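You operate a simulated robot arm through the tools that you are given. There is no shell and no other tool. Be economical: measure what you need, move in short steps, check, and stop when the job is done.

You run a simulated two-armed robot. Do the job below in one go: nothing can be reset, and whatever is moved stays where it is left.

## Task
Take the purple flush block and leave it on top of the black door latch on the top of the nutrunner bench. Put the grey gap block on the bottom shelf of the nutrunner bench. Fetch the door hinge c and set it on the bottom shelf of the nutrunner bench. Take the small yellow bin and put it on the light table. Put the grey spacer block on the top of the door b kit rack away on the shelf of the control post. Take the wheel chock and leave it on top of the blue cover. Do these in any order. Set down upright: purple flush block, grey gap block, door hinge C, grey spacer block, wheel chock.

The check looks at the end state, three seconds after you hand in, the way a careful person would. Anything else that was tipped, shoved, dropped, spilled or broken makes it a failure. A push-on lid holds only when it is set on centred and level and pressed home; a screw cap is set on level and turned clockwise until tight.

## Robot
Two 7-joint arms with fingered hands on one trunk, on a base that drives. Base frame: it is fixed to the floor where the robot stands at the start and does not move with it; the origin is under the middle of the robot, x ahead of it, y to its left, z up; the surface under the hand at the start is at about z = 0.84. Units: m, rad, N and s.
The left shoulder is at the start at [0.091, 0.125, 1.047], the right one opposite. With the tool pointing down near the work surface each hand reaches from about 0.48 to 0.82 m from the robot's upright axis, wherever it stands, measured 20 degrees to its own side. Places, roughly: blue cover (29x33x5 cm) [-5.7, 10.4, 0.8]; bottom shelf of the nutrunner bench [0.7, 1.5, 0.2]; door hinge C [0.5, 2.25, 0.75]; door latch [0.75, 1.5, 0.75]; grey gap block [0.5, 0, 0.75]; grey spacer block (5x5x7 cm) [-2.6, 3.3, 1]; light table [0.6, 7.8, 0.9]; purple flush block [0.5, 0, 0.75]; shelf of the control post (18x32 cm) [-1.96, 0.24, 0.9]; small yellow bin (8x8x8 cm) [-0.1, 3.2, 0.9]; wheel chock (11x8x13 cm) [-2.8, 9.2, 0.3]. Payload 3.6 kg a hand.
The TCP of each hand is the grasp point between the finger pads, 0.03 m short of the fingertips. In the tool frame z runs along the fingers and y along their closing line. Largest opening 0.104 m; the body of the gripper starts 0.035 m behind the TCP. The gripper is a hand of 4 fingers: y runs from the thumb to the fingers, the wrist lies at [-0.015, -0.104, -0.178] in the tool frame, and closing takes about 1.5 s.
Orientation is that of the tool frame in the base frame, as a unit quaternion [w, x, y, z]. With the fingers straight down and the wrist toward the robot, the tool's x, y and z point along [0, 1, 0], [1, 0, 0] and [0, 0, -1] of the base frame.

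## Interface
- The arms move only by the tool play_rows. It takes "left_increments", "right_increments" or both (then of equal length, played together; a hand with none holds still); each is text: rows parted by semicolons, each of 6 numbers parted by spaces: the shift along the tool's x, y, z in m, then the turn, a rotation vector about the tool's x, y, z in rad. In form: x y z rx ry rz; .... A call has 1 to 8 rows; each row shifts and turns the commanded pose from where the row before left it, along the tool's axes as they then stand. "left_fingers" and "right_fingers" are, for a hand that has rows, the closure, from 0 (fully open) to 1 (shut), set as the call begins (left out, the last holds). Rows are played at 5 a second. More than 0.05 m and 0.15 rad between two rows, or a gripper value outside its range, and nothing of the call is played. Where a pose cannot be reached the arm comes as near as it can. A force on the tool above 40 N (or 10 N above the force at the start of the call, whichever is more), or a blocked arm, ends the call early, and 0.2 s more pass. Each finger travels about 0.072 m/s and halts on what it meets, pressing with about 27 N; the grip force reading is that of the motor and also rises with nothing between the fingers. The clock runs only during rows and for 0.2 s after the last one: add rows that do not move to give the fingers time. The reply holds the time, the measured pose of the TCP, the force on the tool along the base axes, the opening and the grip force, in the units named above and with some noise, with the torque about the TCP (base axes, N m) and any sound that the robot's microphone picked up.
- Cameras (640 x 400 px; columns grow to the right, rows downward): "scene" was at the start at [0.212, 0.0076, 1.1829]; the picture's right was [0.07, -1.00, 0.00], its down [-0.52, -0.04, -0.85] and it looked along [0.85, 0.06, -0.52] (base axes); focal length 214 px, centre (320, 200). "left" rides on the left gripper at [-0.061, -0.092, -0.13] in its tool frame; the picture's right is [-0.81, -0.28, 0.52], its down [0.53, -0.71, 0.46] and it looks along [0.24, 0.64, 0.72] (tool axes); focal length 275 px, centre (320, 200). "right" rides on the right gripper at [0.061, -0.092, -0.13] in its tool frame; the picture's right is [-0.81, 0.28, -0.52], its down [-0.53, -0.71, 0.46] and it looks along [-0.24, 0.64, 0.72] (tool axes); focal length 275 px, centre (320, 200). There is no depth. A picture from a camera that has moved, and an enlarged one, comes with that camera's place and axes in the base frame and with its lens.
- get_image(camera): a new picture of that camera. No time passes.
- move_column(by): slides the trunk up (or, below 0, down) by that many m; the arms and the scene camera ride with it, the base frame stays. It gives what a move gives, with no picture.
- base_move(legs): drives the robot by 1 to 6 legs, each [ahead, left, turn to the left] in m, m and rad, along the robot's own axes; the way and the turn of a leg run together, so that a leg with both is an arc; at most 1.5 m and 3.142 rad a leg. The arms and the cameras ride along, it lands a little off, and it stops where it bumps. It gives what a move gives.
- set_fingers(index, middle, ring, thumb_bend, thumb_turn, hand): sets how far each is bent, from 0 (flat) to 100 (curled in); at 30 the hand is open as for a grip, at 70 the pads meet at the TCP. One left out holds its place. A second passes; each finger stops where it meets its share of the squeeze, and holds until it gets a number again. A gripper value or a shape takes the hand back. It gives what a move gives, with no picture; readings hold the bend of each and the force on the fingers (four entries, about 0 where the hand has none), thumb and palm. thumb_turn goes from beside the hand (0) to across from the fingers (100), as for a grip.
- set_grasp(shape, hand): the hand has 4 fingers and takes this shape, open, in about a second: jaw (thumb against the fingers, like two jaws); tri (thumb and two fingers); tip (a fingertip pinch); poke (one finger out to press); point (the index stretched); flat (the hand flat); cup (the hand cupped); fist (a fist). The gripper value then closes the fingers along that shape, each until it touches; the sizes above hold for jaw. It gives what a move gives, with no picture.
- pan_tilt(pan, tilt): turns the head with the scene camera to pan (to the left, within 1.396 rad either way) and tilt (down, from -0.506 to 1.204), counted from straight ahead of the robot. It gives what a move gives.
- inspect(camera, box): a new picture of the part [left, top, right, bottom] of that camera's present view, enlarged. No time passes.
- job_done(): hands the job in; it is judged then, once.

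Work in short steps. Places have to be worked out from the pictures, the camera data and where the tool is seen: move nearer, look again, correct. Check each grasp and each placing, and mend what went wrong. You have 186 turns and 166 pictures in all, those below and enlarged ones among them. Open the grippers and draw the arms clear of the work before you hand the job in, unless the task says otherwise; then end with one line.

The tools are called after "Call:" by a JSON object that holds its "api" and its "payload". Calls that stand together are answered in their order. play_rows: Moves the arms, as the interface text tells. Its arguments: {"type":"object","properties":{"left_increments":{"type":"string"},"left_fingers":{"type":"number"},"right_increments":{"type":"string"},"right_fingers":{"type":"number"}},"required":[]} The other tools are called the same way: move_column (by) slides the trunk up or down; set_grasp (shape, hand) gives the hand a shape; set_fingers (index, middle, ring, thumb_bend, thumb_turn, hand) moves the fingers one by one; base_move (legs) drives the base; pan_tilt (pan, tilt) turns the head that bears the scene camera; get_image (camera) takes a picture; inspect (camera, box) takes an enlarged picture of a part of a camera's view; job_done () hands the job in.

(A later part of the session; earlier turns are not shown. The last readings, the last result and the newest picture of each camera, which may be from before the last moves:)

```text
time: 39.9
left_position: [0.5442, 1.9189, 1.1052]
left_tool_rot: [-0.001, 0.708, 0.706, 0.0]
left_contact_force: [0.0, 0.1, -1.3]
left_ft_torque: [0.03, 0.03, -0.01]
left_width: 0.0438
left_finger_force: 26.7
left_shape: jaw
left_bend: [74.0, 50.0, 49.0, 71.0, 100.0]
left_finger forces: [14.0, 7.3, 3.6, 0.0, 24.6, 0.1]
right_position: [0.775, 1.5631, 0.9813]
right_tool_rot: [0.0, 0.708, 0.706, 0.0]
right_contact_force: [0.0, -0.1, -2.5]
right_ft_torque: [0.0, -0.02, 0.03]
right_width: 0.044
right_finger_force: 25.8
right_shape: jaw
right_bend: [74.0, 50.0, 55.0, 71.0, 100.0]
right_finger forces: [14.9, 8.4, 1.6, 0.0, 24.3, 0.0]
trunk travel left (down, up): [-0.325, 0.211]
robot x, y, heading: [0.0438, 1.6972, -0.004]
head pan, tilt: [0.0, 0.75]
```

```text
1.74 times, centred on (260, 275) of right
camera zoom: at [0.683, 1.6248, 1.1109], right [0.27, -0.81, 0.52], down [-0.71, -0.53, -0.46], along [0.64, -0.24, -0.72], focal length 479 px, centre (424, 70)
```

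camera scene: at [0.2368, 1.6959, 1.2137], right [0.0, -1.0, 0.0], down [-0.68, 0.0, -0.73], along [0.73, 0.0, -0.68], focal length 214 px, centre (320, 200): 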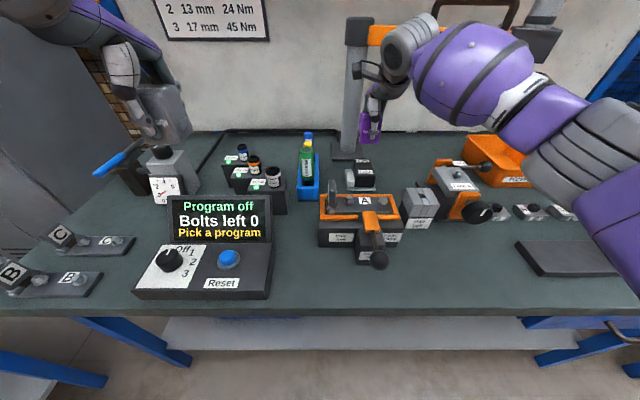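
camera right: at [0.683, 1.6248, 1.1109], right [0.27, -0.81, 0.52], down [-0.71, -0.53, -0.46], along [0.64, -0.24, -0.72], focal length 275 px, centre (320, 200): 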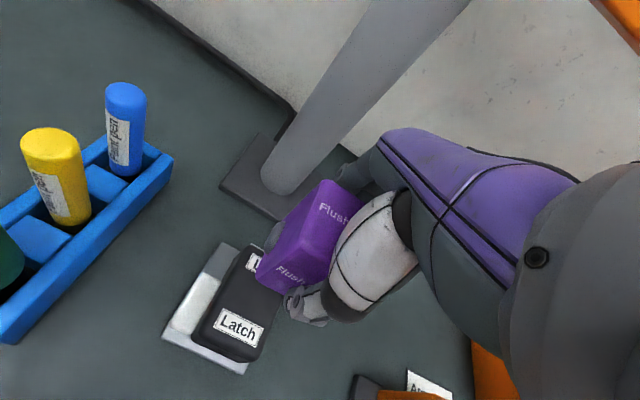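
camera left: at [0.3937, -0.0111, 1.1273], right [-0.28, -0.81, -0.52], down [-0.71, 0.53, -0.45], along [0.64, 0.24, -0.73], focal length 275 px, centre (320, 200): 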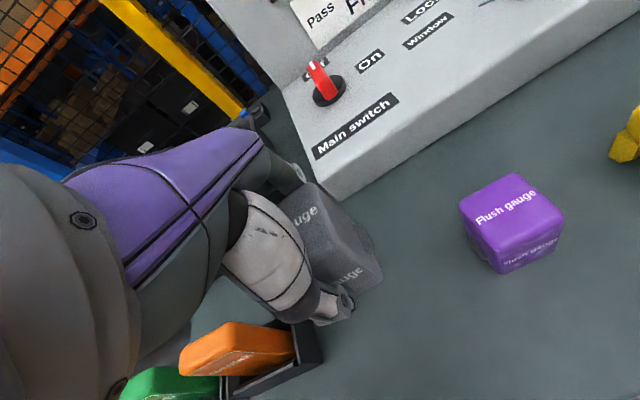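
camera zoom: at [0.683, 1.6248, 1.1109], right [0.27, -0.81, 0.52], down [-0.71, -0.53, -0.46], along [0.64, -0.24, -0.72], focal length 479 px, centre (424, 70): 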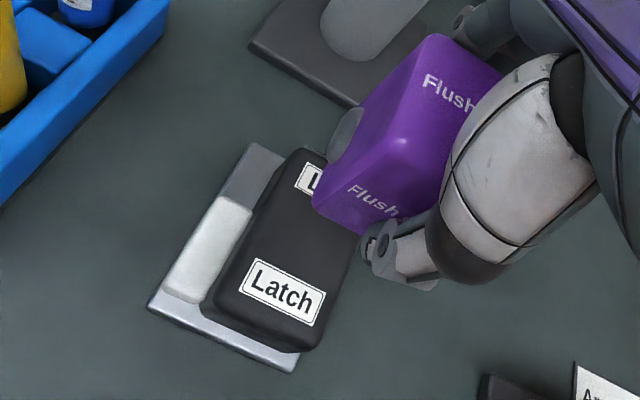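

Block centre (0.776, 1.567) is right over the latch centre. Lower gently.

Call:
{"api": "play_rows", "payload": {"right_increments": "-0.001 0 0.03 0 0 0;-0.001 0 0.03 0 0 0;0 0 0.02 0 0 0;0 0 0.005 0 0 0;0 0 0 0 0 0"}}

Call:
{"api": "inspect", "payload": {"camera": "scene", "box": [320, 100, 416, 200]}}

```text
time: 41.1
left_position: [0.5435, 1.9206, 1.1066]
left_tool_rot: [0.001, 0.708, 0.706, 0.001]
left_contact_force: [-0.2, 0.8, -3.3]
left_ft_torque: [0.0, -0.01, 0.01]
left_width: 0.0441
left_finger_force: 26.9
left_shape: jaw
left_bend: [74.0, 50.0, 49.0, 71.0, 100.0]
left_finger forces: [14.0, 7.3, 3.6, 0.0, 24.6, 0.0]
right_position: [0.7757, 1.5615, 0.9023]
right_tool_rot: [0.002, 0.707, 0.707, 0.004]
right_contact_force: [2.1, -1.9, 17.5]
right_ft_torque: [-0.06, -0.01, -0.02]
right_width: 0.0445
right_finger_force: 26.4
right_shape: jaw
right_bend: [74.0, 50.0, 55.0, 71.0, 100.0]
right_finger forces: [16.9, 9.9, 2.2, 0.1, 25.9, 0.0]
trunk travel left (down, up): [-0.325, 0.211]
robot x, y, heading: [0.0384, 1.6965, 0.001]
head pan, tilt: [0.0, 0.75]
```

```text
4.00 times, centred on (368, 150) of scene
camera zoom: at [0.2354, 1.6961, 1.2141], right [0.0, -1.0, 0.0], down [-0.68, 0.0, -0.73], along [0.73, 0.0, -0.68], focal length 858 px, centre (128, 400)
```

zoom: 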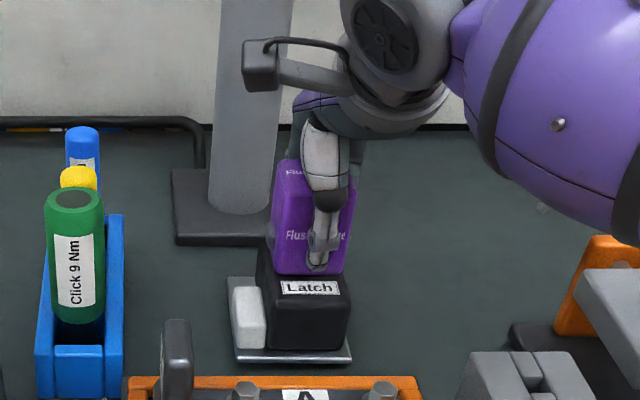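

Contact (17 N). Ease off slightly and open.

Call:
{"api": "play_rows", "payload": {"right_increments": "0 0 -0.005 0 0 0;0 0 0 0 0 0"}}

Call:
{"api": "play_rows", "payload": {"right_increments": "0 0 0 0 0 0;0 0 0 0 0 0;0 0 0 0 0 0;0 0 0 0 0 0;0 0 0 0 0 0;0 0 0 0 0 0;0 0 0 0 0 0", "right_fingers": 0}}

Call:
{"api": "inspect", "payload": {"camera": "scene", "box": [320, 100, 416, 200]}}

```text
time: 41.7
left_position: [0.5446, 1.9205, 1.1064]
left_tool_rot: [0.0, 0.708, 0.706, 0.0]
left_contact_force: [0.3, -0.3, -1.3]
left_ft_torque: [0.0, 0.0, -0.01]
left_width: 0.0444
left_finger_force: 26.7
left_shape: jaw
left_bend: [74.0, 50.0, 49.0, 71.0, 100.0]
left_finger forces: [13.9, 7.3, 3.5, 0.0, 24.6, 0.1]
right_position: [0.7741, 1.5617, 0.9031]
right_tool_rot: [0.001, 0.707, 0.707, -0.001]
right_contact_force: [2.5, 0.0, 6.7]
right_ft_torque: [-0.02, -0.16, -0.01]
right_width: 0.0445
right_finger_force: 27.1
right_shape: jaw
right_bend: [74.0, 50.0, 55.0, 71.0, 100.0]
right_finger forces: [16.8, 9.6, 1.9, 0.1, 24.9, 0.0]
trunk travel left (down, up): [-0.325, 0.211]
robot x, y, heading: [0.0439, 1.6965, -0.007]
head pan, tilt: [0.0, 0.75]
```

```text
time: 43.3
left_position: [0.5445, 1.9206, 1.1057]
left_tool_rot: [0.001, 0.707, 0.707, 0.0]
left_contact_force: [0.6, 1.0, -1.8]
left_ft_torque: [0.01, -0.04, 0.02]
left_width: 0.0441
left_finger_force: 27.0
left_shape: jaw
left_bend: [74.0, 50.0, 49.0, 71.0, 100.0]
left_finger forces: [13.9, 7.4, 3.6, 0.1, 24.7, 0.0]
right_position: [0.7764, 1.5613, 0.9022]
right_tool_rot: [0.0, 0.708, 0.706, 0.0]
right_contact_force: [-0.5, 0.3, -0.4]
right_ft_torque: [-0.01, 0.0, 0.0]
right_width: 0.1037
right_finger_force: 0.1
right_shape: jaw
right_bend: [30.0, 30.0, 30.0, 30.0, 98.0]
right_finger forces: [0.0, 0.0, 0.0, 0.0, 0.0, 0.0]
trunk travel left (down, up): [-0.325, 0.211]
robot x, y, heading: [0.042, 1.6949, -0.005]
head pan, tilt: [0.0, 0.75]
```

```text
4.00 times, centred on (368, 150) of scene
camera zoom: at [0.2369, 1.6961, 1.2137], right [0.0, -1.0, 0.0], down [-0.68, 0.0, -0.73], along [0.73, 0.0, -0.68], focal length 858 px, centre (128, 400)
```

zoom: 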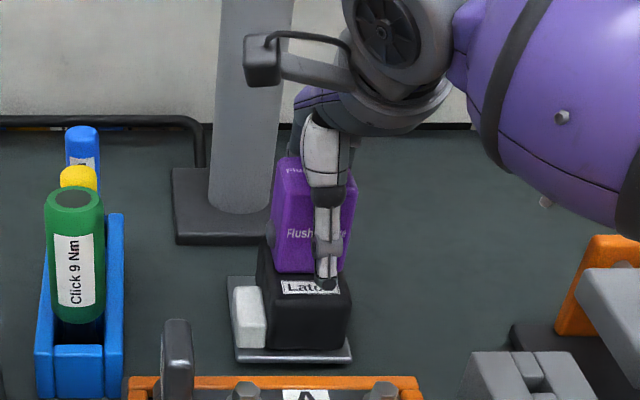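

Released and standing. Rise straight up, then withdraw.

Call:
{"api": "play_rows", "payload": {"right_increments": "0 0 -0.03 0 0 0;0 0 -0.04 0 0 0;0 0 -0.04 0 0 0;0 -0.04 -0.02 0 0 0;0 -0.045 0 0 0 0;0 -0.045 0 0 0 0;0 -0.045 0 0 0 0;0 -0.045 -0.02 0 0 0"}}

Call:
{"api": "get_image", "payload": {"camera": "scene"}}

Call:
{"api": "inspect", "payload": {"camera": "scene", "box": [320, 110, 416, 200]}}

```text
time: 45.1
left_position: [0.5436, 1.9197, 1.1058]
left_tool_rot: [-0.001, 0.708, 0.706, 0.0]
left_contact_force: [-0.1, 0.1, -1.8]
left_ft_torque: [-0.03, -0.01, 0.0]
left_width: 0.0441
left_finger_force: 26.7
left_shape: jaw
left_bend: [74.0, 50.0, 49.0, 71.0, 100.0]
left_finger forces: [13.9, 7.3, 3.5, 0.1, 24.6, 0.0]
right_position: [0.5558, 1.5604, 1.0517]
right_tool_rot: [0.001, 0.708, 0.707, 0.0]
right_contact_force: [-0.5, 0.6, -0.2]
right_ft_torque: [0.01, -0.04, 0.02]
right_width: 0.1039
right_finger_force: 0.2
right_shape: jaw
right_bend: [30.0, 30.0, 30.0, 30.0, 98.0]
right_finger forces: [0.0, 0.0, 0.0, 0.0, 0.0, 0.0]
trunk travel left (down, up): [-0.325, 0.211]
robot x, y, heading: [0.0418, 1.6978, 0.002]
head pan, tilt: [0.0, 0.75]
```

```text
131 pictures are left
camera scene: at [0.2362, 1.6961, 1.2138], right [0.0, -1.0, 0.0], down [-0.68, 0.0, -0.73], along [0.73, 0.0, -0.68], focal length 214 px, centre (320, 200)
```

scene: 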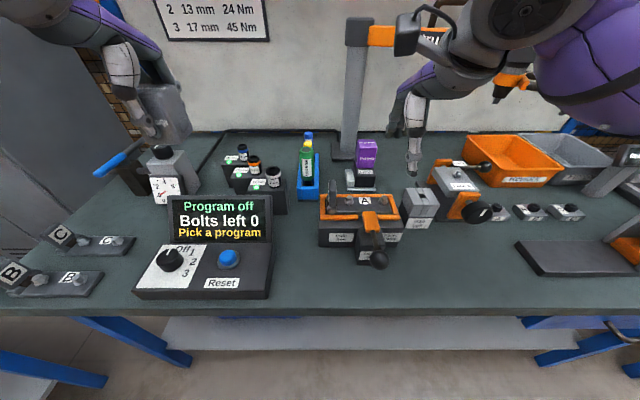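

```text
4.44 times, centred on (368, 155) of scene
camera zoom: at [0.2362, 1.6961, 1.2138], right [0.0, -1.0, 0.0], down [-0.68, 0.0, -0.73], along [0.73, 0.0, -0.68], focal length 953 px, centre (107, 400)
```

zoom: 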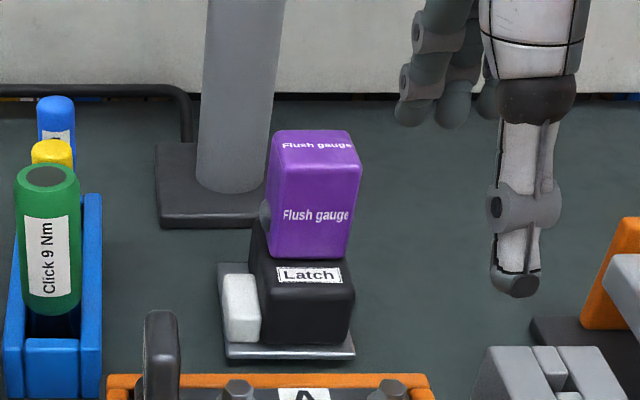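

Flush gauge stands squarely on the latch. Next the shelf: back off clear of the bench and shift right, then lower the trunk.

Call:
{"api": "base_move", "payload": {"legs": [[-0.52, 0, 0], [0, -0.28, 0]]}}

Call:
{"api": "move_column", "payload": {"by": -0.325}}

Call:
{"api": "get_image", "payload": {"camera": "scene"}}

```text
time: 50.7
left_position: [0.025, 1.6426, 1.1063]
left_tool_rot: [0.0, 0.708, 0.706, 0.0]
left_contact_force: [-0.9, 0.9, -1.7]
left_ft_torque: [-0.01, 0.0, -0.01]
left_width: 0.0442
left_finger_force: 27.3
left_shape: jaw
left_bend: [74.0, 50.0, 49.0, 71.0, 100.0]
left_finger forces: [13.8, 7.3, 3.7, 0.1, 24.6, 0.0]
right_position: [0.0369, 1.2827, 1.0528]
right_tool_rot: [0.0, 0.708, 0.706, 0.0]
right_contact_force: [-0.1, 0.4, -0.2]
right_ft_torque: [-0.01, 0.0, 0.0]
right_width: 0.1037
right_finger_force: 0.0
right_shape: jaw
right_bend: [30.0, 30.0, 30.0, 30.0, 98.0]
right_finger forces: [0.0, 0.0, 0.0, 0.0, 0.0, 0.0]
trunk travel left (down, up): [-0.325, 0.211]
robot x, y, heading: [-0.4802, 1.4193, -0.002]
head pan, tilt: [0.0, 0.75]
```

```text
time: 53.9
left_position: [0.024, 1.6418, 0.7803]
left_tool_rot: [0.0, 0.709, 0.706, 0.0]
left_contact_force: [-0.2, 0.3, -2.5]
left_ft_torque: [0.01, -0.01, 0.0]
left_width: 0.0441
left_finger_force: 27.3
left_shape: jaw
left_bend: [74.0, 50.0, 49.0, 71.0, 100.0]
left_finger forces: [14.0, 7.3, 3.7, 0.0, 24.6, 0.0]
right_position: [0.0355, 1.2824, 0.7276]
right_tool_rot: [0.001, 0.708, 0.706, 0.0]
right_contact_force: [-0.6, 0.0, -1.2]
right_ft_torque: [-0.01, -0.02, -0.02]
right_width: 0.1036
right_finger_force: 0.0
right_shape: jaw
right_bend: [30.0, 30.0, 30.0, 30.0, 98.0]
right_finger forces: [0.1, 0.1, 0.1, 0.0, 0.0, 0.1]
trunk travel left (down, up): [0.0, 0.536]
robot x, y, heading: [-0.4782, 1.4199, -0.005]
head pan, tilt: [0.0, 0.75]
```

```text
129 pictures are left
camera scene: at [-0.1898, 1.4188, 0.884], right [0.0, -1.0, 0.0], down [-0.68, 0.0, -0.73], along [0.73, 0.0, -0.68], focal length 214 px, centre (320, 200)
```

scene: 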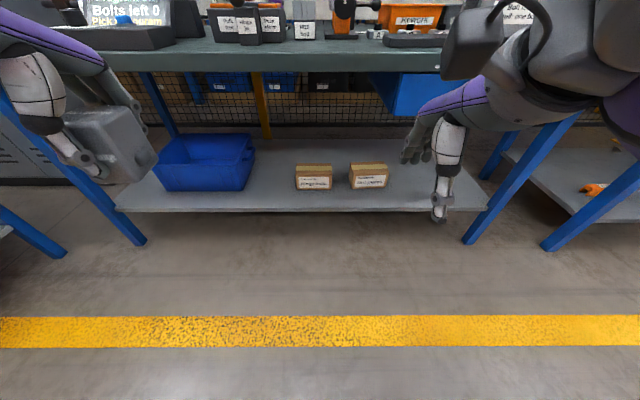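

Shelf front edge is near x≈0.45, z≈0.22, with a free gap at y≈1.62 between bin and boxes. Lower the left hand and raise/tuck the right.

Call:
{"api": "play_rows", "payload": {"left_increments": "0 0 0.05 0 0 0;0 0 0.05 0 0 0;0 0 0.05 0 0 0;0 0 0.05 0 0 0;0 0 0.05 0 0 0;0 0 0.05 0 0 0;0 0 0.05 0 0 0;0 0 0 0 0 0", "right_increments": "0 0 -0.04 0 0 0;0 -0.02 -0.04 0 0 0;0 -0.02 -0.04 0 0 0;0 -0.02 -0.04 0 0 0;0 -0.02 -0.04 0 0 0;0 -0.02 -0.03 0 0 0;0 0 0 0 0 0;0 0 0 0 0 0"}}

```text
time: 54.8
left_position: [0.0256, 1.6421, 0.6292]
left_tool_rot: [0.0, 0.708, 0.706, 0.0]
left_contact_force: [0.2, 0.3, -2.4]
left_ft_torque: [0.04, 0.0, 0.0]
left_width: 0.0439
left_finger_force: 27.0
left_shape: jaw
left_bend: [74.0, 50.0, 49.0, 71.0, 100.0]
left_finger forces: [14.2, 7.3, 3.8, 0.1, 25.1, 0.1]
right_position: [-0.004, 1.2785, 0.8387]
right_tool_rot: [-0.001, 0.713, 0.701, -0.012]
right_contact_force: [10.8, -7.1, -17.3]
right_ft_torque: [-0.3, -0.32, -0.04]
right_width: 0.1039
right_finger_force: 0.0
right_shape: jaw
right_bend: [30.0, 30.0, 30.0, 30.0, 98.0]
right_finger forces: [0.0, 0.1, 0.1, 0.0, 0.0, 0.0]
trunk travel left (down, up): [0.0, 0.536]
robot x, y, heading: [-0.4788, 1.4182, -0.003]
head pan, tilt: [0.0, 0.75]
stopped in row 4 (right hand): the force on the tool passed its limit at 53 N (the readings are from after the stop); the commanded pose is now the measured one
```

The right arm bumped (likely its own body). Back it out a little and keep lowering the left.

Call:
{"api": "play_rows", "payload": {"left_increments": "0 0 0.05 0 0 0;0 0 0.05 0 0 0;0 0 0.05 0 0 0;0 0 0.05 0 0 0;0 0 0 0 0 0", "right_increments": "0 0.02 0.02 0 0 0;0 0.02 0 0 0 0;0 0 0 0 0 0;0 0 0 0 0 0;0 0 0 0 0 0"}}

Call:
{"api": "get_image", "payload": {"camera": "scene"}}

```text
time: 56.0
left_position: [0.0225, 1.6435, 0.429]
left_tool_rot: [0.001, 0.708, 0.706, 0.001]
left_contact_force: [0.5, 1.3, -2.3]
left_ft_torque: [0.03, 0.0, 0.01]
left_width: 0.0439
left_finger_force: 27.1
left_shape: jaw
left_bend: [74.0, 50.0, 49.0, 71.0, 100.0]
left_finger forces: [13.9, 7.2, 3.8, 0.1, 24.5, 0.0]
right_position: [0.0346, 1.2794, 0.8217]
right_tool_rot: [0.0, 0.712, 0.702, -0.009]
right_contact_force: [-0.1, -0.2, 1.1]
right_ft_torque: [0.0, 0.01, 0.0]
right_width: 0.1036
right_finger_force: 0.0
right_shape: jaw
right_bend: [30.0, 30.0, 30.0, 30.0, 98.0]
right_finger forces: [0.1, 0.1, 0.0, 0.0, 0.0, 0.0]
trunk travel left (down, up): [0.0, 0.536]
robot x, y, heading: [-0.4787, 1.419, -0.007]
head pan, tilt: [0.0, 0.75]
```

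```text
128 pictures are left
camera scene: at [-0.1897, 1.4188, 0.884], right [0.0, -1.0, 0.0], down [-0.68, 0.0, -0.73], along [0.73, 0.0, -0.68], focal length 214 px, centre (320, 200)
```

scene: 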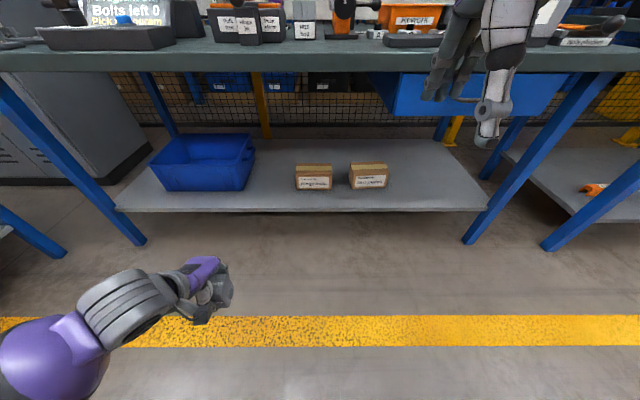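

Lower the right hand as well so both go beneath the bench top level.

Call:
{"api": "play_rows", "payload": {"left_increments": "0 0.01 0.03 0 0 0;0 0.02 0.03 0 0 0;0 0.02 0.01 0 0 0;0 0.02 0 0 0 0;0 0.02 0 0 0 0;0 0.02 0 0 0 0;0 0.02 0 0 0 0;0 0 0 0 0 0", "right_increments": "0 0 0.05 0 0 0;0 0 0.05 0 0 0;0 0 0.05 0 0 0;0 0 0.05 0 0 0;0 0 0.05 0 0 0;0 0 0.05 0 0 0;0 0 0.05 0 0 0;0 0 0.04 0 0 0"}}

Call:
{"api": "get_image", "payload": {"camera": "left"}}

```text
time: 57.8
left_position: [0.1552, 1.6437, 0.3595]
left_tool_rot: [-0.001, 0.708, 0.706, 0.0]
left_contact_force: [-0.1, 0.8, -1.9]
left_ft_torque: [0.01, -0.01, -0.02]
left_width: 0.0437
left_finger_force: 27.0
left_shape: jaw
left_bend: [74.0, 50.0, 49.0, 71.0, 100.0]
left_finger forces: [13.8, 7.2, 3.9, 0.0, 24.3, 0.1]
right_position: [0.0307, 1.2774, 0.4316]
right_tool_rot: [-0.001, 0.713, 0.701, -0.009]
right_contact_force: [-0.3, -0.1, 0.4]
right_ft_torque: [0.01, 0.06, -0.01]
right_width: 0.1037
right_finger_force: 0.0
right_shape: jaw
right_bend: [30.0, 30.0, 30.0, 30.0, 98.0]
right_finger forces: [0.0, 0.1, 0.0, 0.0, 0.0, 0.0]
trunk travel left (down, up): [0.0, 0.536]
robot x, y, heading: [-0.4779, 1.419, -0.006]
head pan, tilt: [0.0, 0.75]
```

```text
127 pictures are left
camera left: at [0.0641, 1.5808, 0.4899], right [-0.28, -0.81, -0.52], down [-0.71, 0.54, -0.46], along [0.65, 0.24, -0.72], focal length 275 px, centre (320, 200)
```

left: 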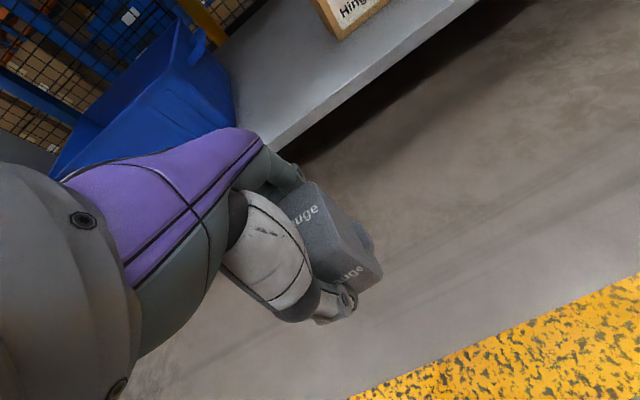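

Left hand is ready; drive forward so the block enters over the shelf's free gap.

Call:
{"api": "base_move", "payload": {"legs": [[0.36, -0.02, 0]]}}

Call:
{"api": "get_image", "payload": {"camera": "left"}}

Call:
{"api": "get_image", "payload": {"camera": "scene"}}

```text
time: 60.1
left_position: [0.5133, 1.6213, 0.3583]
left_tool_rot: [-0.001, 0.709, 0.706, 0.0]
left_contact_force: [0.1, -0.3, -1.7]
left_ft_torque: [-0.03, -0.02, -0.01]
left_width: 0.044
left_finger_force: 26.9
left_shape: jaw
left_bend: [74.0, 50.0, 49.0, 71.0, 100.0]
left_finger forces: [13.7, 7.3, 4.0, 0.1, 24.3, 0.0]
right_position: [0.387, 1.2542, 0.4309]
right_tool_rot: [0.0, 0.713, 0.701, -0.009]
right_contact_force: [0.1, 1.3, 0.1]
right_ft_torque: [-0.02, 0.02, 0.01]
right_width: 0.104
right_finger_force: 0.0
right_shape: jaw
right_bend: [30.0, 30.0, 30.0, 30.0, 98.0]
right_finger forces: [0.1, 0.0, 0.0, 0.0, 0.1, 0.0]
trunk travel left (down, up): [0.0, 0.536]
robot x, y, heading: [-0.1177, 1.3962, -0.01]
head pan, tilt: [0.0, 0.75]
```

```text
126 pictures are left
camera left: at [0.4224, 1.5582, 0.4898], right [-0.28, -0.81, -0.52], down [-0.71, 0.54, -0.46], along [0.65, 0.24, -0.72], focal length 275 px, centre (320, 200)
```

left: 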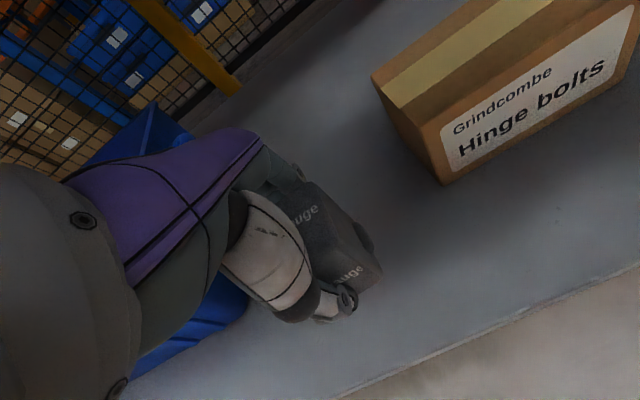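

```text
125 pictures are left
camera scene: at [0.1685, 1.3968, 0.8839], right [-0.01, -1.0, 0.0], down [-0.68, 0.0, -0.73], along [0.73, 0.0, -0.68], focal length 214 px, centre (320, 200)
```

scene: 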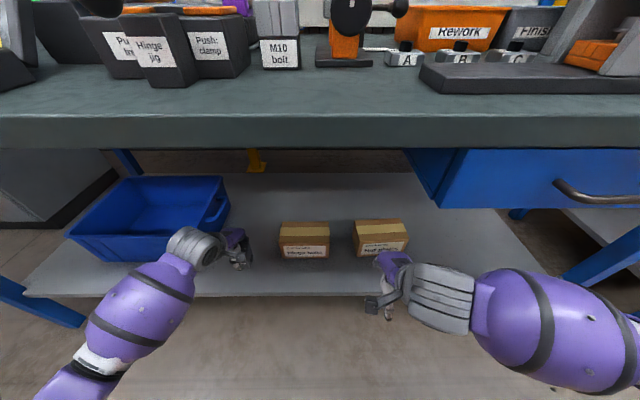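

Clear of bin and box. Lower slowly until the block touches the shelf.

Call:
{"api": "play_rows", "payload": {"left_increments": "0 0 0.03 0 0 0;0 0 0.015 0 0 0;0 0 0.01 0 0 0;0 0 0.008 0 0 0;0 0 0.008 0 0 0;0 0 0.008 0 0 0;0 0 0.008 0 0 0;0 0 0.008 0 0 0"}}

```text
time: 61.8
left_position: [0.5201, 1.6204, 0.2791]
left_tool_rot: [0.009, 0.709, 0.705, 0.007]
left_contact_force: [-5.3, -1.0, 17.2]
left_ft_torque: [-0.01, 0.29, -0.02]
left_width: 0.0451
left_finger_force: 27.3
left_shape: jaw
left_bend: [75.0, 51.0, 53.0, 71.0, 100.0]
left_finger forces: [13.4, 6.5, 4.3, 0.1, 29.3, 0.1]
right_position: [0.3873, 1.2537, 0.4318]
right_tool_rot: [0.0, 0.713, 0.701, -0.009]
right_contact_force: [0.1, 0.4, 0.1]
right_ft_torque: [0.0, 0.01, -0.03]
right_width: 0.1042
right_finger_force: 0.0
right_shape: jaw
right_bend: [30.0, 30.0, 30.0, 30.0, 98.0]
right_finger forces: [0.0, 0.0, 0.1, 0.0, 0.0, 0.0]
trunk travel left (down, up): [0.0, 0.536]
robot x, y, heading: [-0.118, 1.3958, -0.005]
head pan, tilt: [0.0, 0.75]
stopped in row 8 (left hand): the force on the tool passed its limit at 43 N (the readings are from after the stop); the commanded pose is now the measured one
```

Contact at 0.279. Ease off and release.

Call:
{"api": "play_rows", "payload": {"left_increments": "0 0 -0.003 0 0 0;0 0 0 0 0 0"}}

Call:
{"api": "play_rows", "payload": {"left_increments": "0 0 0 0 0 0;0 0 0 0 0 0;0 0 0 0 0 0;0 0 0 0 0 0;0 0 0 0 0 0;0 0 0 0 0 0;0 0 0 0 0 0", "left_fingers": 0}}

Call:
{"api": "get_image", "payload": {"camera": "left"}}

```text
time: 62.4
left_position: [0.5182, 1.6203, 0.2786]
left_tool_rot: [0.007, 0.709, 0.706, 0.005]
left_contact_force: [1.8, -0.8, 9.3]
left_ft_torque: [-0.06, 0.01, -0.05]
left_width: 0.0449
left_finger_force: 27.3
left_shape: jaw
left_bend: [74.0, 51.0, 52.0, 71.0, 100.0]
left_finger forces: [15.9, 8.2, 4.5, 0.0, 26.2, 0.0]
right_position: [0.3875, 1.2534, 0.4313]
right_tool_rot: [0.0, 0.713, 0.701, -0.009]
right_contact_force: [0.0, -0.2, 0.3]
right_ft_torque: [-0.01, 0.02, 0.01]
right_width: 0.1039
right_finger_force: 0.0
right_shape: jaw
right_bend: [30.0, 30.0, 30.0, 30.0, 98.0]
right_finger forces: [0.1, 0.0, 0.0, 0.0, 0.0, 0.1]
trunk travel left (down, up): [0.0, 0.536]
robot x, y, heading: [-0.1195, 1.3982, -0.005]
head pan, tilt: [0.0, 0.75]
```

```text
time: 64.0
left_position: [0.517, 1.6206, 0.2782]
left_tool_rot: [0.006, 0.709, 0.705, 0.005]
left_contact_force: [-0.5, -0.2, 0.1]
left_ft_torque: [0.02, 0.0, 0.01]
left_width: 0.1037
left_finger_force: 0.1
left_shape: jaw
left_bend: [30.0, 30.0, 30.0, 30.0, 98.0]
left_finger forces: [0.0, 0.0, 0.1, 0.0, 0.0, 0.1]
right_position: [0.3875, 1.2537, 0.4319]
right_tool_rot: [-0.001, 0.713, 0.701, -0.01]
right_contact_force: [0.2, -0.2, 0.2]
right_ft_torque: [0.01, -0.01, -0.05]
right_width: 0.1037
right_finger_force: 0.1
right_shape: jaw
right_bend: [30.0, 30.0, 30.0, 30.0, 98.0]
right_finger forces: [0.0, 0.1, 0.1, 0.0, 0.1, 0.1]
trunk travel left (down, up): [0.0, 0.536]
robot x, y, heading: [-0.1231, 1.4027, -0.004]
head pan, tilt: [0.0, 0.75]
```

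```text
124 pictures are left
camera left: at [0.4241, 1.5594, 0.4082], right [-0.27, -0.81, -0.52], down [-0.7, 0.54, -0.47], along [0.66, 0.24, -0.71], focal length 275 px, centre (320, 200)
```

left: 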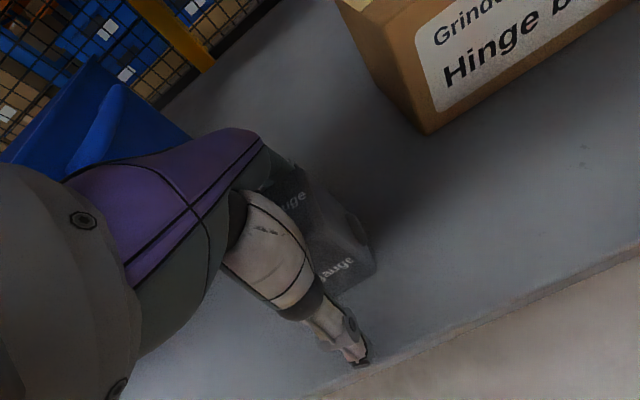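

Released. Lift straight up, then drive back out.

Call:
{"api": "play_rows", "payload": {"left_increments": "0 0 -0.03 0 0 0;0 0 -0.04 0 0 0;0 0 -0.04 0 0 0;0 0 0 0 0 0"}}

Call:
{"api": "base_move", "payload": {"legs": [[-0.4, 0, 0]]}}

Call:
{"api": "get_image", "payload": {"camera": "scene"}}

```text
time: 65.0
left_position: [0.5172, 1.6208, 0.3872]
left_tool_rot: [0.005, 0.709, 0.705, 0.005]
left_contact_force: [-0.2, 0.0, 0.1]
left_ft_torque: [0.0, 0.02, -0.03]
left_width: 0.1035
left_finger_force: 0.0
left_shape: jaw
left_bend: [30.0, 30.0, 30.0, 30.0, 98.0]
left_finger forces: [0.1, 0.0, 0.0, 0.0, 0.0, 0.1]
right_position: [0.3877, 1.2548, 0.431]
right_tool_rot: [-0.001, 0.713, 0.702, -0.01]
right_contact_force: [0.6, -0.6, 0.0]
right_ft_torque: [-0.03, -0.04, 0.0]
right_width: 0.104
right_finger_force: 0.0
right_shape: jaw
right_bend: [30.0, 30.0, 30.0, 30.0, 98.0]
right_finger forces: [0.0, 0.0, 0.0, 0.0, 0.0, 0.0]
trunk travel left (down, up): [0.0, 0.536]
robot x, y, heading: [-0.1204, 1.3962, -0.005]
head pan, tilt: [0.0, 0.75]
```

```text
time: 67.5
left_position: [0.1196, 1.6264, 0.3872]
left_tool_rot: [0.006, 0.707, 0.708, 0.004]
left_contact_force: [-0.4, -0.2, -0.8]
left_ft_torque: [-0.02, 0.02, 0.05]
left_width: 0.1035
left_finger_force: 0.0
left_shape: jaw
left_bend: [30.0, 30.0, 30.0, 30.0, 98.0]
left_finger forces: [0.0, 0.0, 0.1, 0.1, 0.1, 0.0]
right_position: [-0.0071, 1.2583, 0.4309]
right_tool_rot: [-0.001, 0.71, 0.704, -0.009]
right_contact_force: [0.3, -0.6, 1.2]
right_ft_torque: [0.03, 0.04, 0.01]
right_width: 0.104
right_finger_force: 0.0
right_shape: jaw
right_bend: [30.0, 30.0, 30.0, 30.0, 98.0]
right_finger forces: [0.1, 0.0, 0.1, 0.0, 0.0, 0.0]
trunk travel left (down, up): [0.0, 0.536]
robot x, y, heading: [-0.5213, 1.4004, -0.002]
head pan, tilt: [0.0, 0.75]
```

```text
123 pictures are left
camera scene: at [-0.2285, 1.3997, 0.884], right [0.0, -1.0, 0.0], down [-0.68, 0.0, -0.73], along [0.73, 0.0, -0.68], focal length 214 px, centre (320, 200)
```

scene: 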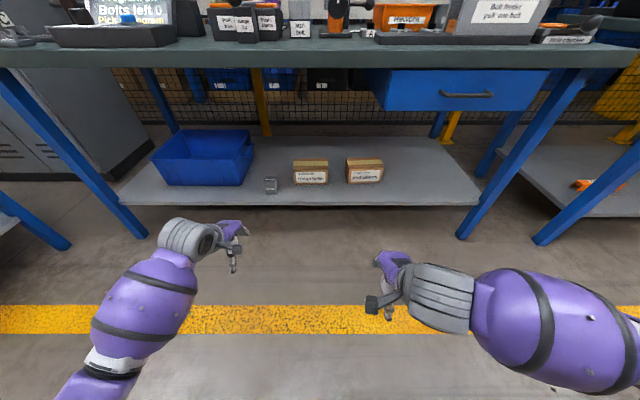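

Gap gauge stands on the shelf. Now raise trunk and hands, and look left toward hinge C.

Call:
{"api": "move_column", "payload": {"by": 0.4}}

Call:
{"api": "play_rows", "payload": {"left_increments": "0 -0.03 -0.04 0 0 0;0 -0.03 -0.04 0 0 0;0 -0.02 -0.045 0 0 0;0 -0.02 -0.045 0 0 0;0 -0.02 -0.045 0 0 0;0 0 -0.045 0 0 0;0 0 -0.045 0 0 0;0 0 0 0 0 0", "right_increments": "0 0 -0.04 0 0 0;0 0 -0.04 0 0 0;0 0 -0.04 0 0 0;0 0 -0.04 0 0 0;0 0 -0.04 0 0 0;0 0 -0.04 0 0 0;0 0 -0.04 0 0 0;0 0 0 0 0 0"}}

Call:
{"api": "pan_tilt", "payload": {"pan": 0.8, "tilt": 0.65}}

Call:
{"api": "get_image", "payload": {"camera": "scene"}}

```text
time: 71.3
left_position: [0.1181, 1.6252, 0.7869]
left_tool_rot: [0.006, 0.706, 0.708, 0.003]
left_contact_force: [0.6, 1.0, -0.4]
left_ft_torque: [0.0, 0.0, 0.02]
left_width: 0.1038
left_finger_force: 0.0
left_shape: jaw
left_bend: [30.0, 30.0, 30.0, 30.0, 98.0]
left_finger forces: [0.0, 0.0, 0.0, 0.0, 0.0, 0.0]
right_position: [-0.0076, 1.2587, 0.8301]
right_tool_rot: [-0.001, 0.711, 0.703, -0.009]
right_contact_force: [0.1, 0.2, -0.3]
right_ft_torque: [0.03, -0.04, -0.05]
right_width: 0.1041
right_finger_force: 0.1
right_shape: jaw
right_bend: [30.0, 30.0, 30.0, 30.0, 98.0]
right_finger forces: [0.0, 0.0, 0.1, 0.0, 0.0, 0.1]
trunk travel left (down, up): [-0.4, 0.136]
robot x, y, heading: [-0.5155, 1.3961, -0.003]
head pan, tilt: [0.0, 0.75]
```

```text
time: 73.1
left_position: [-0.0046, 1.6281, 1.0888]
left_tool_rot: [0.006, 0.706, 0.708, 0.005]
left_contact_force: [-0.4, -0.3, -0.2]
left_ft_torque: [-0.02, -0.01, -0.01]
left_width: 0.1037
left_finger_force: 0.1
left_shape: jaw
left_bend: [30.0, 30.0, 30.0, 30.0, 98.0]
left_finger forces: [0.0, 0.0, 0.0, 0.1, 0.0, 0.1]
right_position: [-0.0044, 1.2605, 1.1121]
right_tool_rot: [-0.001, 0.711, 0.703, -0.009]
right_contact_force: [0.9, -0.2, 0.5]
right_ft_torque: [-0.01, 0.01, 0.03]
right_width: 0.1038
right_finger_force: 0.0
right_shape: jaw
right_bend: [30.0, 30.0, 30.0, 30.0, 98.0]
right_finger forces: [0.1, 0.1, 0.1, 0.0, 0.0, 0.1]
trunk travel left (down, up): [-0.4, 0.136]
robot x, y, heading: [-0.5175, 1.3972, 0.001]
head pan, tilt: [0.0, 0.75]
```

```text
time: 74.2
left_position: [-0.0046, 1.6272, 1.0887]
left_tool_rot: [0.006, 0.707, 0.707, 0.005]
left_contact_force: [0.2, -0.3, 0.9]
left_ft_torque: [0.0, -0.03, 0.02]
left_width: 0.1038
left_finger_force: 0.0
left_shape: jaw
left_bend: [30.0, 30.0, 30.0, 30.0, 98.0]
left_finger forces: [0.0, 0.1, 0.1, 0.0, 0.0, 0.0]
right_position: [-0.0048, 1.2598, 1.1126]
right_tool_rot: [-0.001, 0.711, 0.703, -0.01]
right_contact_force: [-0.3, -0.2, 0.2]
right_ft_torque: [-0.01, 0.0, -0.03]
right_width: 0.1038
right_finger_force: 0.1
right_shape: jaw
right_bend: [30.0, 30.0, 30.0, 30.0, 98.0]
right_finger forces: [0.0, 0.0, 0.0, 0.1, 0.1, 0.0]
trunk travel left (down, up): [-0.4, 0.136]
robot x, y, heading: [-0.5191, 1.3987, 0.003]
head pan, tilt: [0.799, 0.649]
```

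```text
122 pictures are left
camera scene: at [-0.3632, 1.4617, 1.2972], right [0.72, -0.7, 0.0], down [-0.42, -0.43, -0.8], along [0.56, 0.57, -0.6], focal length 214 px, centre (320, 200)
```

scene: 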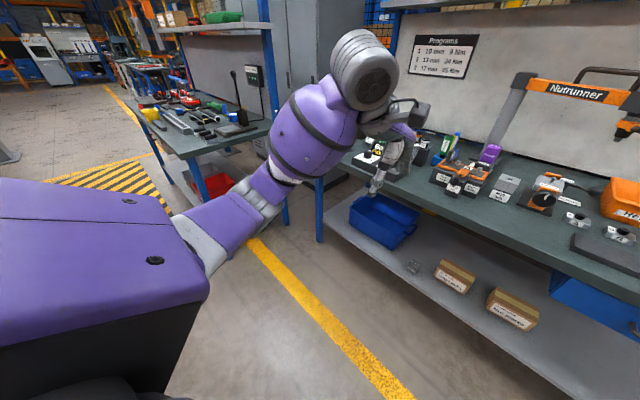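

Space is free. Drive to the left end of the bench.

Call:
{"api": "base_move", "payload": {"legs": [[0, 0.52, 0], [0.44, 0, 0]]}}

Call:
{"api": "pan_tilt", "payload": {"pan": 0.2, "tilt": 0.9}}

Call:
{"api": "get_image", "payload": {"camera": "scene"}}

Call:
{"api": "get_image", "payload": {"camera": "left"}}

```text
time: 81.5
left_position: [0.4298, 2.1419, 1.0884]
left_tool_rot: [0.006, 0.706, 0.708, 0.005]
left_contact_force: [0.3, -0.5, 0.1]
left_ft_torque: [0.02, 0.01, 0.01]
left_width: 0.1038
left_finger_force: 0.1
left_shape: jaw
left_bend: [30.0, 30.0, 30.0, 30.0, 98.0]
left_finger forces: [0.0, 0.0, 0.0, 0.0, 0.0, 0.0]
right_position: [0.43, 1.7745, 1.1117]
right_tool_rot: [0.0, 0.71, 0.704, -0.009]
right_contact_force: [0.2, 0.0, -0.5]
right_ft_torque: [-0.03, 0.02, 0.0]
right_width: 0.1036
right_finger_force: 0.0
right_shape: jaw
right_bend: [30.0, 30.0, 30.0, 30.0, 98.0]
right_finger forces: [0.0, 0.0, 0.0, 0.0, 0.0, 0.1]
trunk travel left (down, up): [-0.4, 0.136]
robot x, y, heading: [-0.0842, 1.911, -0.001]
head pan, tilt: [0.799, 0.649]
```

```text
time: 82.5
left_position: [0.4285, 2.1408, 1.089]
left_tool_rot: [0.006, 0.706, 0.709, 0.005]
left_contact_force: [-0.5, -0.3, 0.0]
left_ft_torque: [-0.03, 0.02, -0.03]
left_width: 0.1038
left_finger_force: 0.0
left_shape: jaw
left_bend: [30.0, 30.0, 30.0, 30.0, 98.0]
left_finger forces: [0.1, 0.0, 0.0, 0.0, 0.0, 0.1]
right_position: [0.4301, 1.7738, 1.1124]
right_tool_rot: [0.0, 0.71, 0.704, -0.009]
right_contact_force: [0.3, 0.0, -0.6]
right_ft_torque: [-0.02, 0.03, 0.0]
right_width: 0.1038
right_finger_force: 0.0
right_shape: jaw
right_bend: [30.0, 30.0, 30.0, 30.0, 98.0]
right_finger forces: [0.0, 0.0, 0.1, 0.0, 0.0, 0.0]
trunk travel left (down, up): [-0.4, 0.136]
robot x, y, heading: [-0.0831, 1.9101, 0.003]
head pan, tilt: [0.201, 0.901]
```

```text
121 pictures are left
camera scene: at [0.0843, 1.9278, 1.2767], right [0.2, -0.98, 0.0], down [-0.77, -0.16, -0.62], along [0.61, 0.13, -0.78], focal length 214 px, centre (320, 200)
```

scene: 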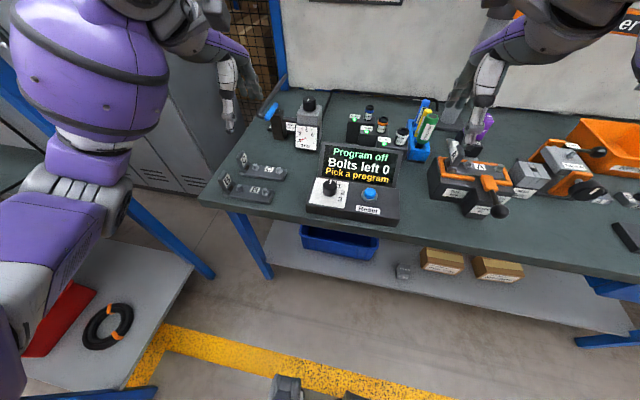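

```text
120 pictures are left
camera left: at [0.3356, 2.0786, 1.2184], right [-0.26, -0.81, -0.52], down [-0.71, 0.53, -0.47], along [0.66, 0.24, -0.71], focal length 275 px, centre (320, 200)
```

left: 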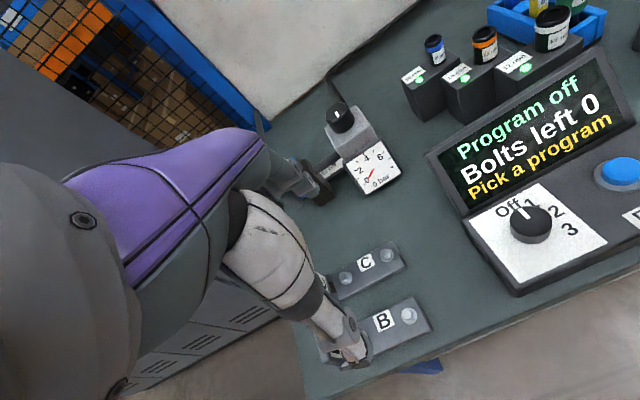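

Zoom on the hinges in both views.

Call:
{"api": "inspect", "payload": {"camera": "scene", "box": [205, 140, 305, 210]}}

Call:
{"api": "inspect", "payload": {"camera": "left", "box": [300, 230, 460, 370]}}

```text
5.71 times, centred on (255, 175) of scene
camera zoom: at [0.0843, 1.9278, 1.2767], right [0.2, -0.98, 0.0], down [-0.77, -0.16, -0.62], along [0.61, 0.13, -0.78], focal length 1226 px, centre (691, 343)
```

zoom: 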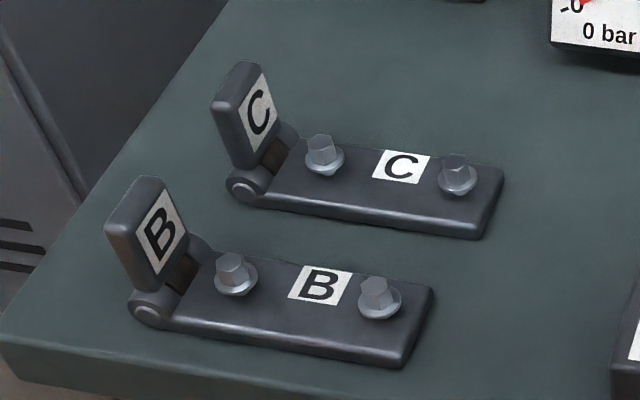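

```text
2.86 times, centred on (380, 300) of left
camera zoom: at [0.3356, 2.0786, 1.2184], right [-0.26, -0.81, -0.52], down [-0.71, 0.53, -0.47], along [0.66, 0.24, -0.71], focal length 786 px, centre (149, -86)
```

zoom: 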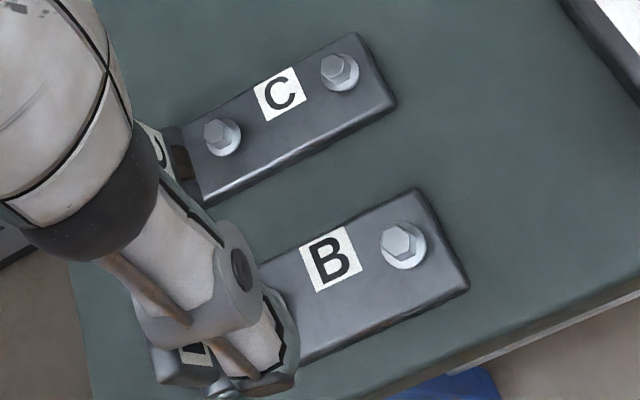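

Hinge C's plate centre is near (0.531, 2.19), top z≈0.80, lying along y, 45 mm wide. Hover over it with partly closed fingers.

Call:
{"api": "play_rows", "payload": {"left_increments": "0.01 0.025 0.03 0 0 0;0.01 0.025 0.03 0 0 0;0.01 0.025 0.03 0 0 0;0.011 0.027 0.03 0 0 0;0 0 0.03 0 0 0;0 0 0.02 0 0 0;0 0 0 0 0 0", "left_fingers": 0.3}}

Call:
{"api": "inspect", "payload": {"camera": "scene", "box": [185, 110, 325, 220]}}

Call:
{"api": "get_image", "payload": {"camera": "left"}}

```text
time: 84.1
left_position: [0.533, 2.1823, 0.9203]
left_tool_rot: [0.007, 0.706, 0.708, 0.005]
left_contact_force: [0.3, 0.6, 0.1]
left_ft_torque: [0.0, 0.03, 0.01]
left_width: 0.0728
left_finger_force: 0.1
left_shape: jaw
left_bend: [27.0, 37.0, 34.0, 58.0, 99.0]
left_finger forces: [0.0, 0.0, 0.0, 0.0, 0.0, 0.0]
right_position: [0.4291, 1.774, 1.1126]
right_tool_rot: [0.0, 0.71, 0.704, -0.009]
right_contact_force: [-0.3, -0.3, 0.1]
right_ft_torque: [0.0, 0.0, 0.02]
right_width: 0.1041
right_finger_force: 0.1
right_shape: jaw
right_bend: [30.0, 30.0, 30.0, 30.0, 98.0]
right_finger forces: [0.1, 0.0, 0.1, 0.0, 0.1, 0.0]
trunk travel left (down, up): [-0.4, 0.136]
robot x, y, heading: [-0.0831, 1.9082, -0.002]
head pan, tilt: [0.201, 0.901]
```

```text
3.64 times, centred on (255, 165) of scene
camera zoom: at [0.0842, 1.9277, 1.2767], right [0.2, -0.98, 0.0], down [-0.77, -0.16, -0.62], along [0.61, 0.13, -0.78], focal length 780 px, centre (556, 327)
```

zoom: 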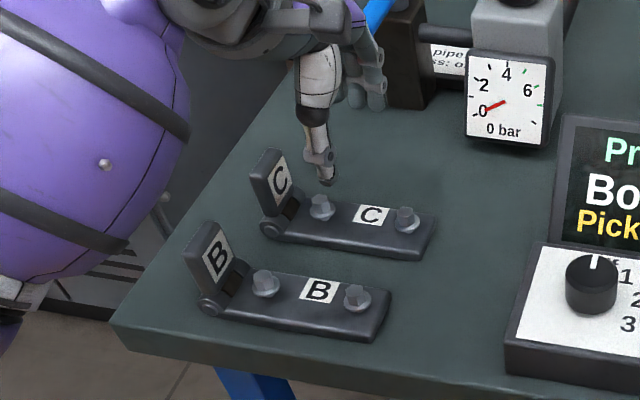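

```text
116 pictures are left
camera left: at [0.4403, 2.1198, 1.0499], right [-0.26, -0.81, -0.52], down [-0.71, 0.53, -0.47], along [0.66, 0.24, -0.71], focal length 275 px, centre (320, 200)
```

left: 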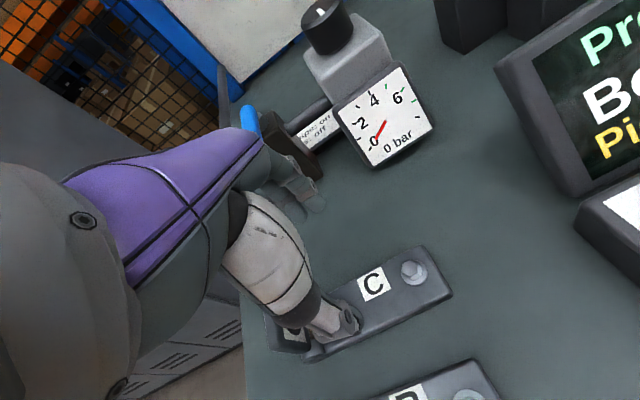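

Consistent. Descend toward the plate.

Call:
{"api": "play_rows", "payload": {"left_increments": "0.012 -0.002 0.03 0 0 0;0 0 0.03 0 0 0;0 0 0.03 0 0 0;0 0 0.008 0 0 0;0 0 0 0 0 0"}}

Call:
{"api": "inspect", "payload": {"camera": "scene", "box": [195, 110, 315, 210]}}

Call:
{"api": "inspect", "payload": {"camera": "left", "box": [240, 170, 460, 390]}}

```text
time: 85.3
left_position: [0.5373, 2.1936, 0.8307]
left_tool_rot: [0.016, 0.706, 0.708, 0.012]
left_contact_force: [-0.7, 0.6, 15.6]
left_ft_torque: [-0.07, 0.91, -0.02]
left_width: 0.0755
left_finger_force: 0.1
left_shape: jaw
left_bend: [27.0, 37.0, 34.0, 54.0, 99.0]
left_finger forces: [0.1, 0.1, 0.1, 0.1, 15.3, 0.0]
right_position: [0.4297, 1.7743, 1.1112]
right_tool_rot: [0.0, 0.71, 0.704, -0.009]
right_contact_force: [0.4, 1.0, 0.4]
right_ft_torque: [0.01, 0.02, 0.0]
right_width: 0.1041
right_finger_force: 0.1
right_shape: jaw
right_bend: [30.0, 30.0, 30.0, 30.0, 98.0]
right_finger forces: [0.0, 0.0, 0.0, 0.0, 0.1, 0.1]
trunk travel left (down, up): [-0.4, 0.136]
robot x, y, heading: [-0.0846, 1.9101, 0.011]
head pan, tilt: [0.201, 0.901]
stopped in row 5 (left hand): the force on the tool passed its limit at 42 N (the readings are from after the stop); the commanded pose is now the measured one
```

```text
4.00 times, centred on (255, 160) of scene
camera zoom: at [0.0841, 1.9278, 1.2766], right [0.2, -0.98, 0.0], down [-0.77, -0.16, -0.62], along [0.61, 0.13, -0.78], focal length 858 px, centre (580, 360)
```

zoom: 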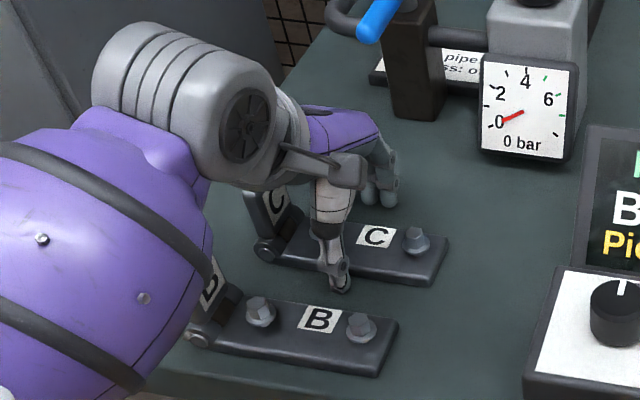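

```text
1.82 times, centred on (350, 280) of left
camera zoom: at [0.4417, 2.1328, 0.9587], right [-0.25, -0.81, -0.52], down [-0.7, 0.53, -0.48], along [0.67, 0.24, -0.7], focal length 500 px, centre (266, 54)
```

zoom: 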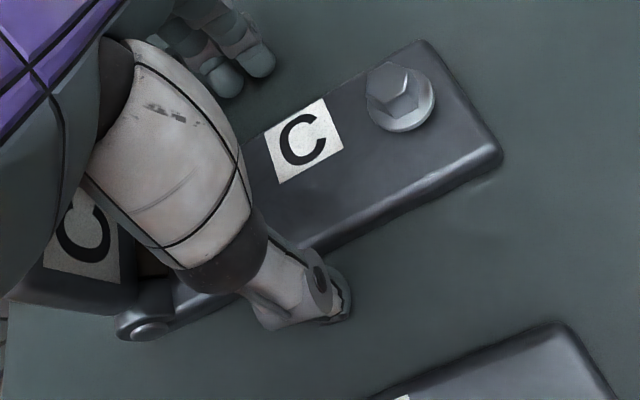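

The thumb tip touched the table first. Rise, narrow the opening to ~60 mm and check centring.

Call:
{"api": "play_rows", "payload": {"left_increments": "0 -0.007 -0.02 0 0 0;0 0 -0.02 0 0 0;0 0 0 0 0 0;0 0 0 0 0 0;0 0 0 0 0 0", "left_fingers": 0.42}}

Call:
{"api": "inspect", "payload": {"camera": "scene", "box": [225, 130, 315, 200]}}

Call:
{"api": "inspect", "payload": {"camera": "left", "box": [240, 170, 460, 390]}}

```text
time: 86.5
left_position: [0.5279, 2.1955, 0.8676]
left_tool_rot: [0.012, 0.705, 0.709, 0.01]
left_contact_force: [0.2, 0.6, 0.3]
left_ft_torque: [0.01, -0.02, -0.01]
left_width: 0.0607
left_finger_force: 0.1
left_shape: jaw
left_bend: [74.0, 41.0, 38.0, 66.0, 100.0]
left_finger forces: [0.0, 0.0, 0.0, 0.0, 0.0, 0.1]
right_position: [0.4287, 1.7737, 1.1122]
right_tool_rot: [0.0, 0.71, 0.704, -0.009]
right_contact_force: [0.0, 0.4, -0.7]
right_ft_torque: [0.02, 0.01, 0.03]
right_width: 0.104
right_finger_force: 0.0
right_shape: jaw
right_bend: [30.0, 30.0, 30.0, 30.0, 98.0]
right_finger forces: [0.0, 0.0, 0.1, 0.0, 0.0, 0.0]
trunk travel left (down, up): [-0.4, 0.136]
robot x, y, heading: [-0.0833, 1.9102, 0.004]
head pan, tilt: [0.201, 0.901]
```

```text
5.71 times, centred on (270, 165) of scene
camera zoom: at [0.0843, 1.9277, 1.2767], right [0.2, -0.98, 0.0], down [-0.77, -0.16, -0.62], along [0.61, 0.13, -0.78], focal length 1226 px, centre (606, 400)
```

zoom: 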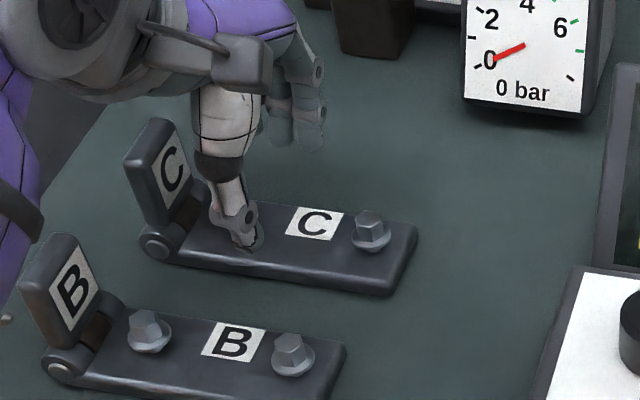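

```text
1.82 times, centred on (350, 280) of left
camera zoom: at [0.433, 2.1331, 0.9959], right [-0.26, -0.81, -0.52], down [-0.7, 0.53, -0.48], along [0.67, 0.24, -0.7], focal length 500 px, centre (266, 54)
```

zoom: 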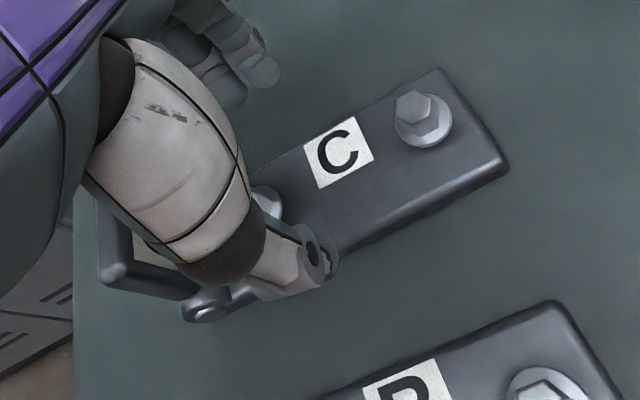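

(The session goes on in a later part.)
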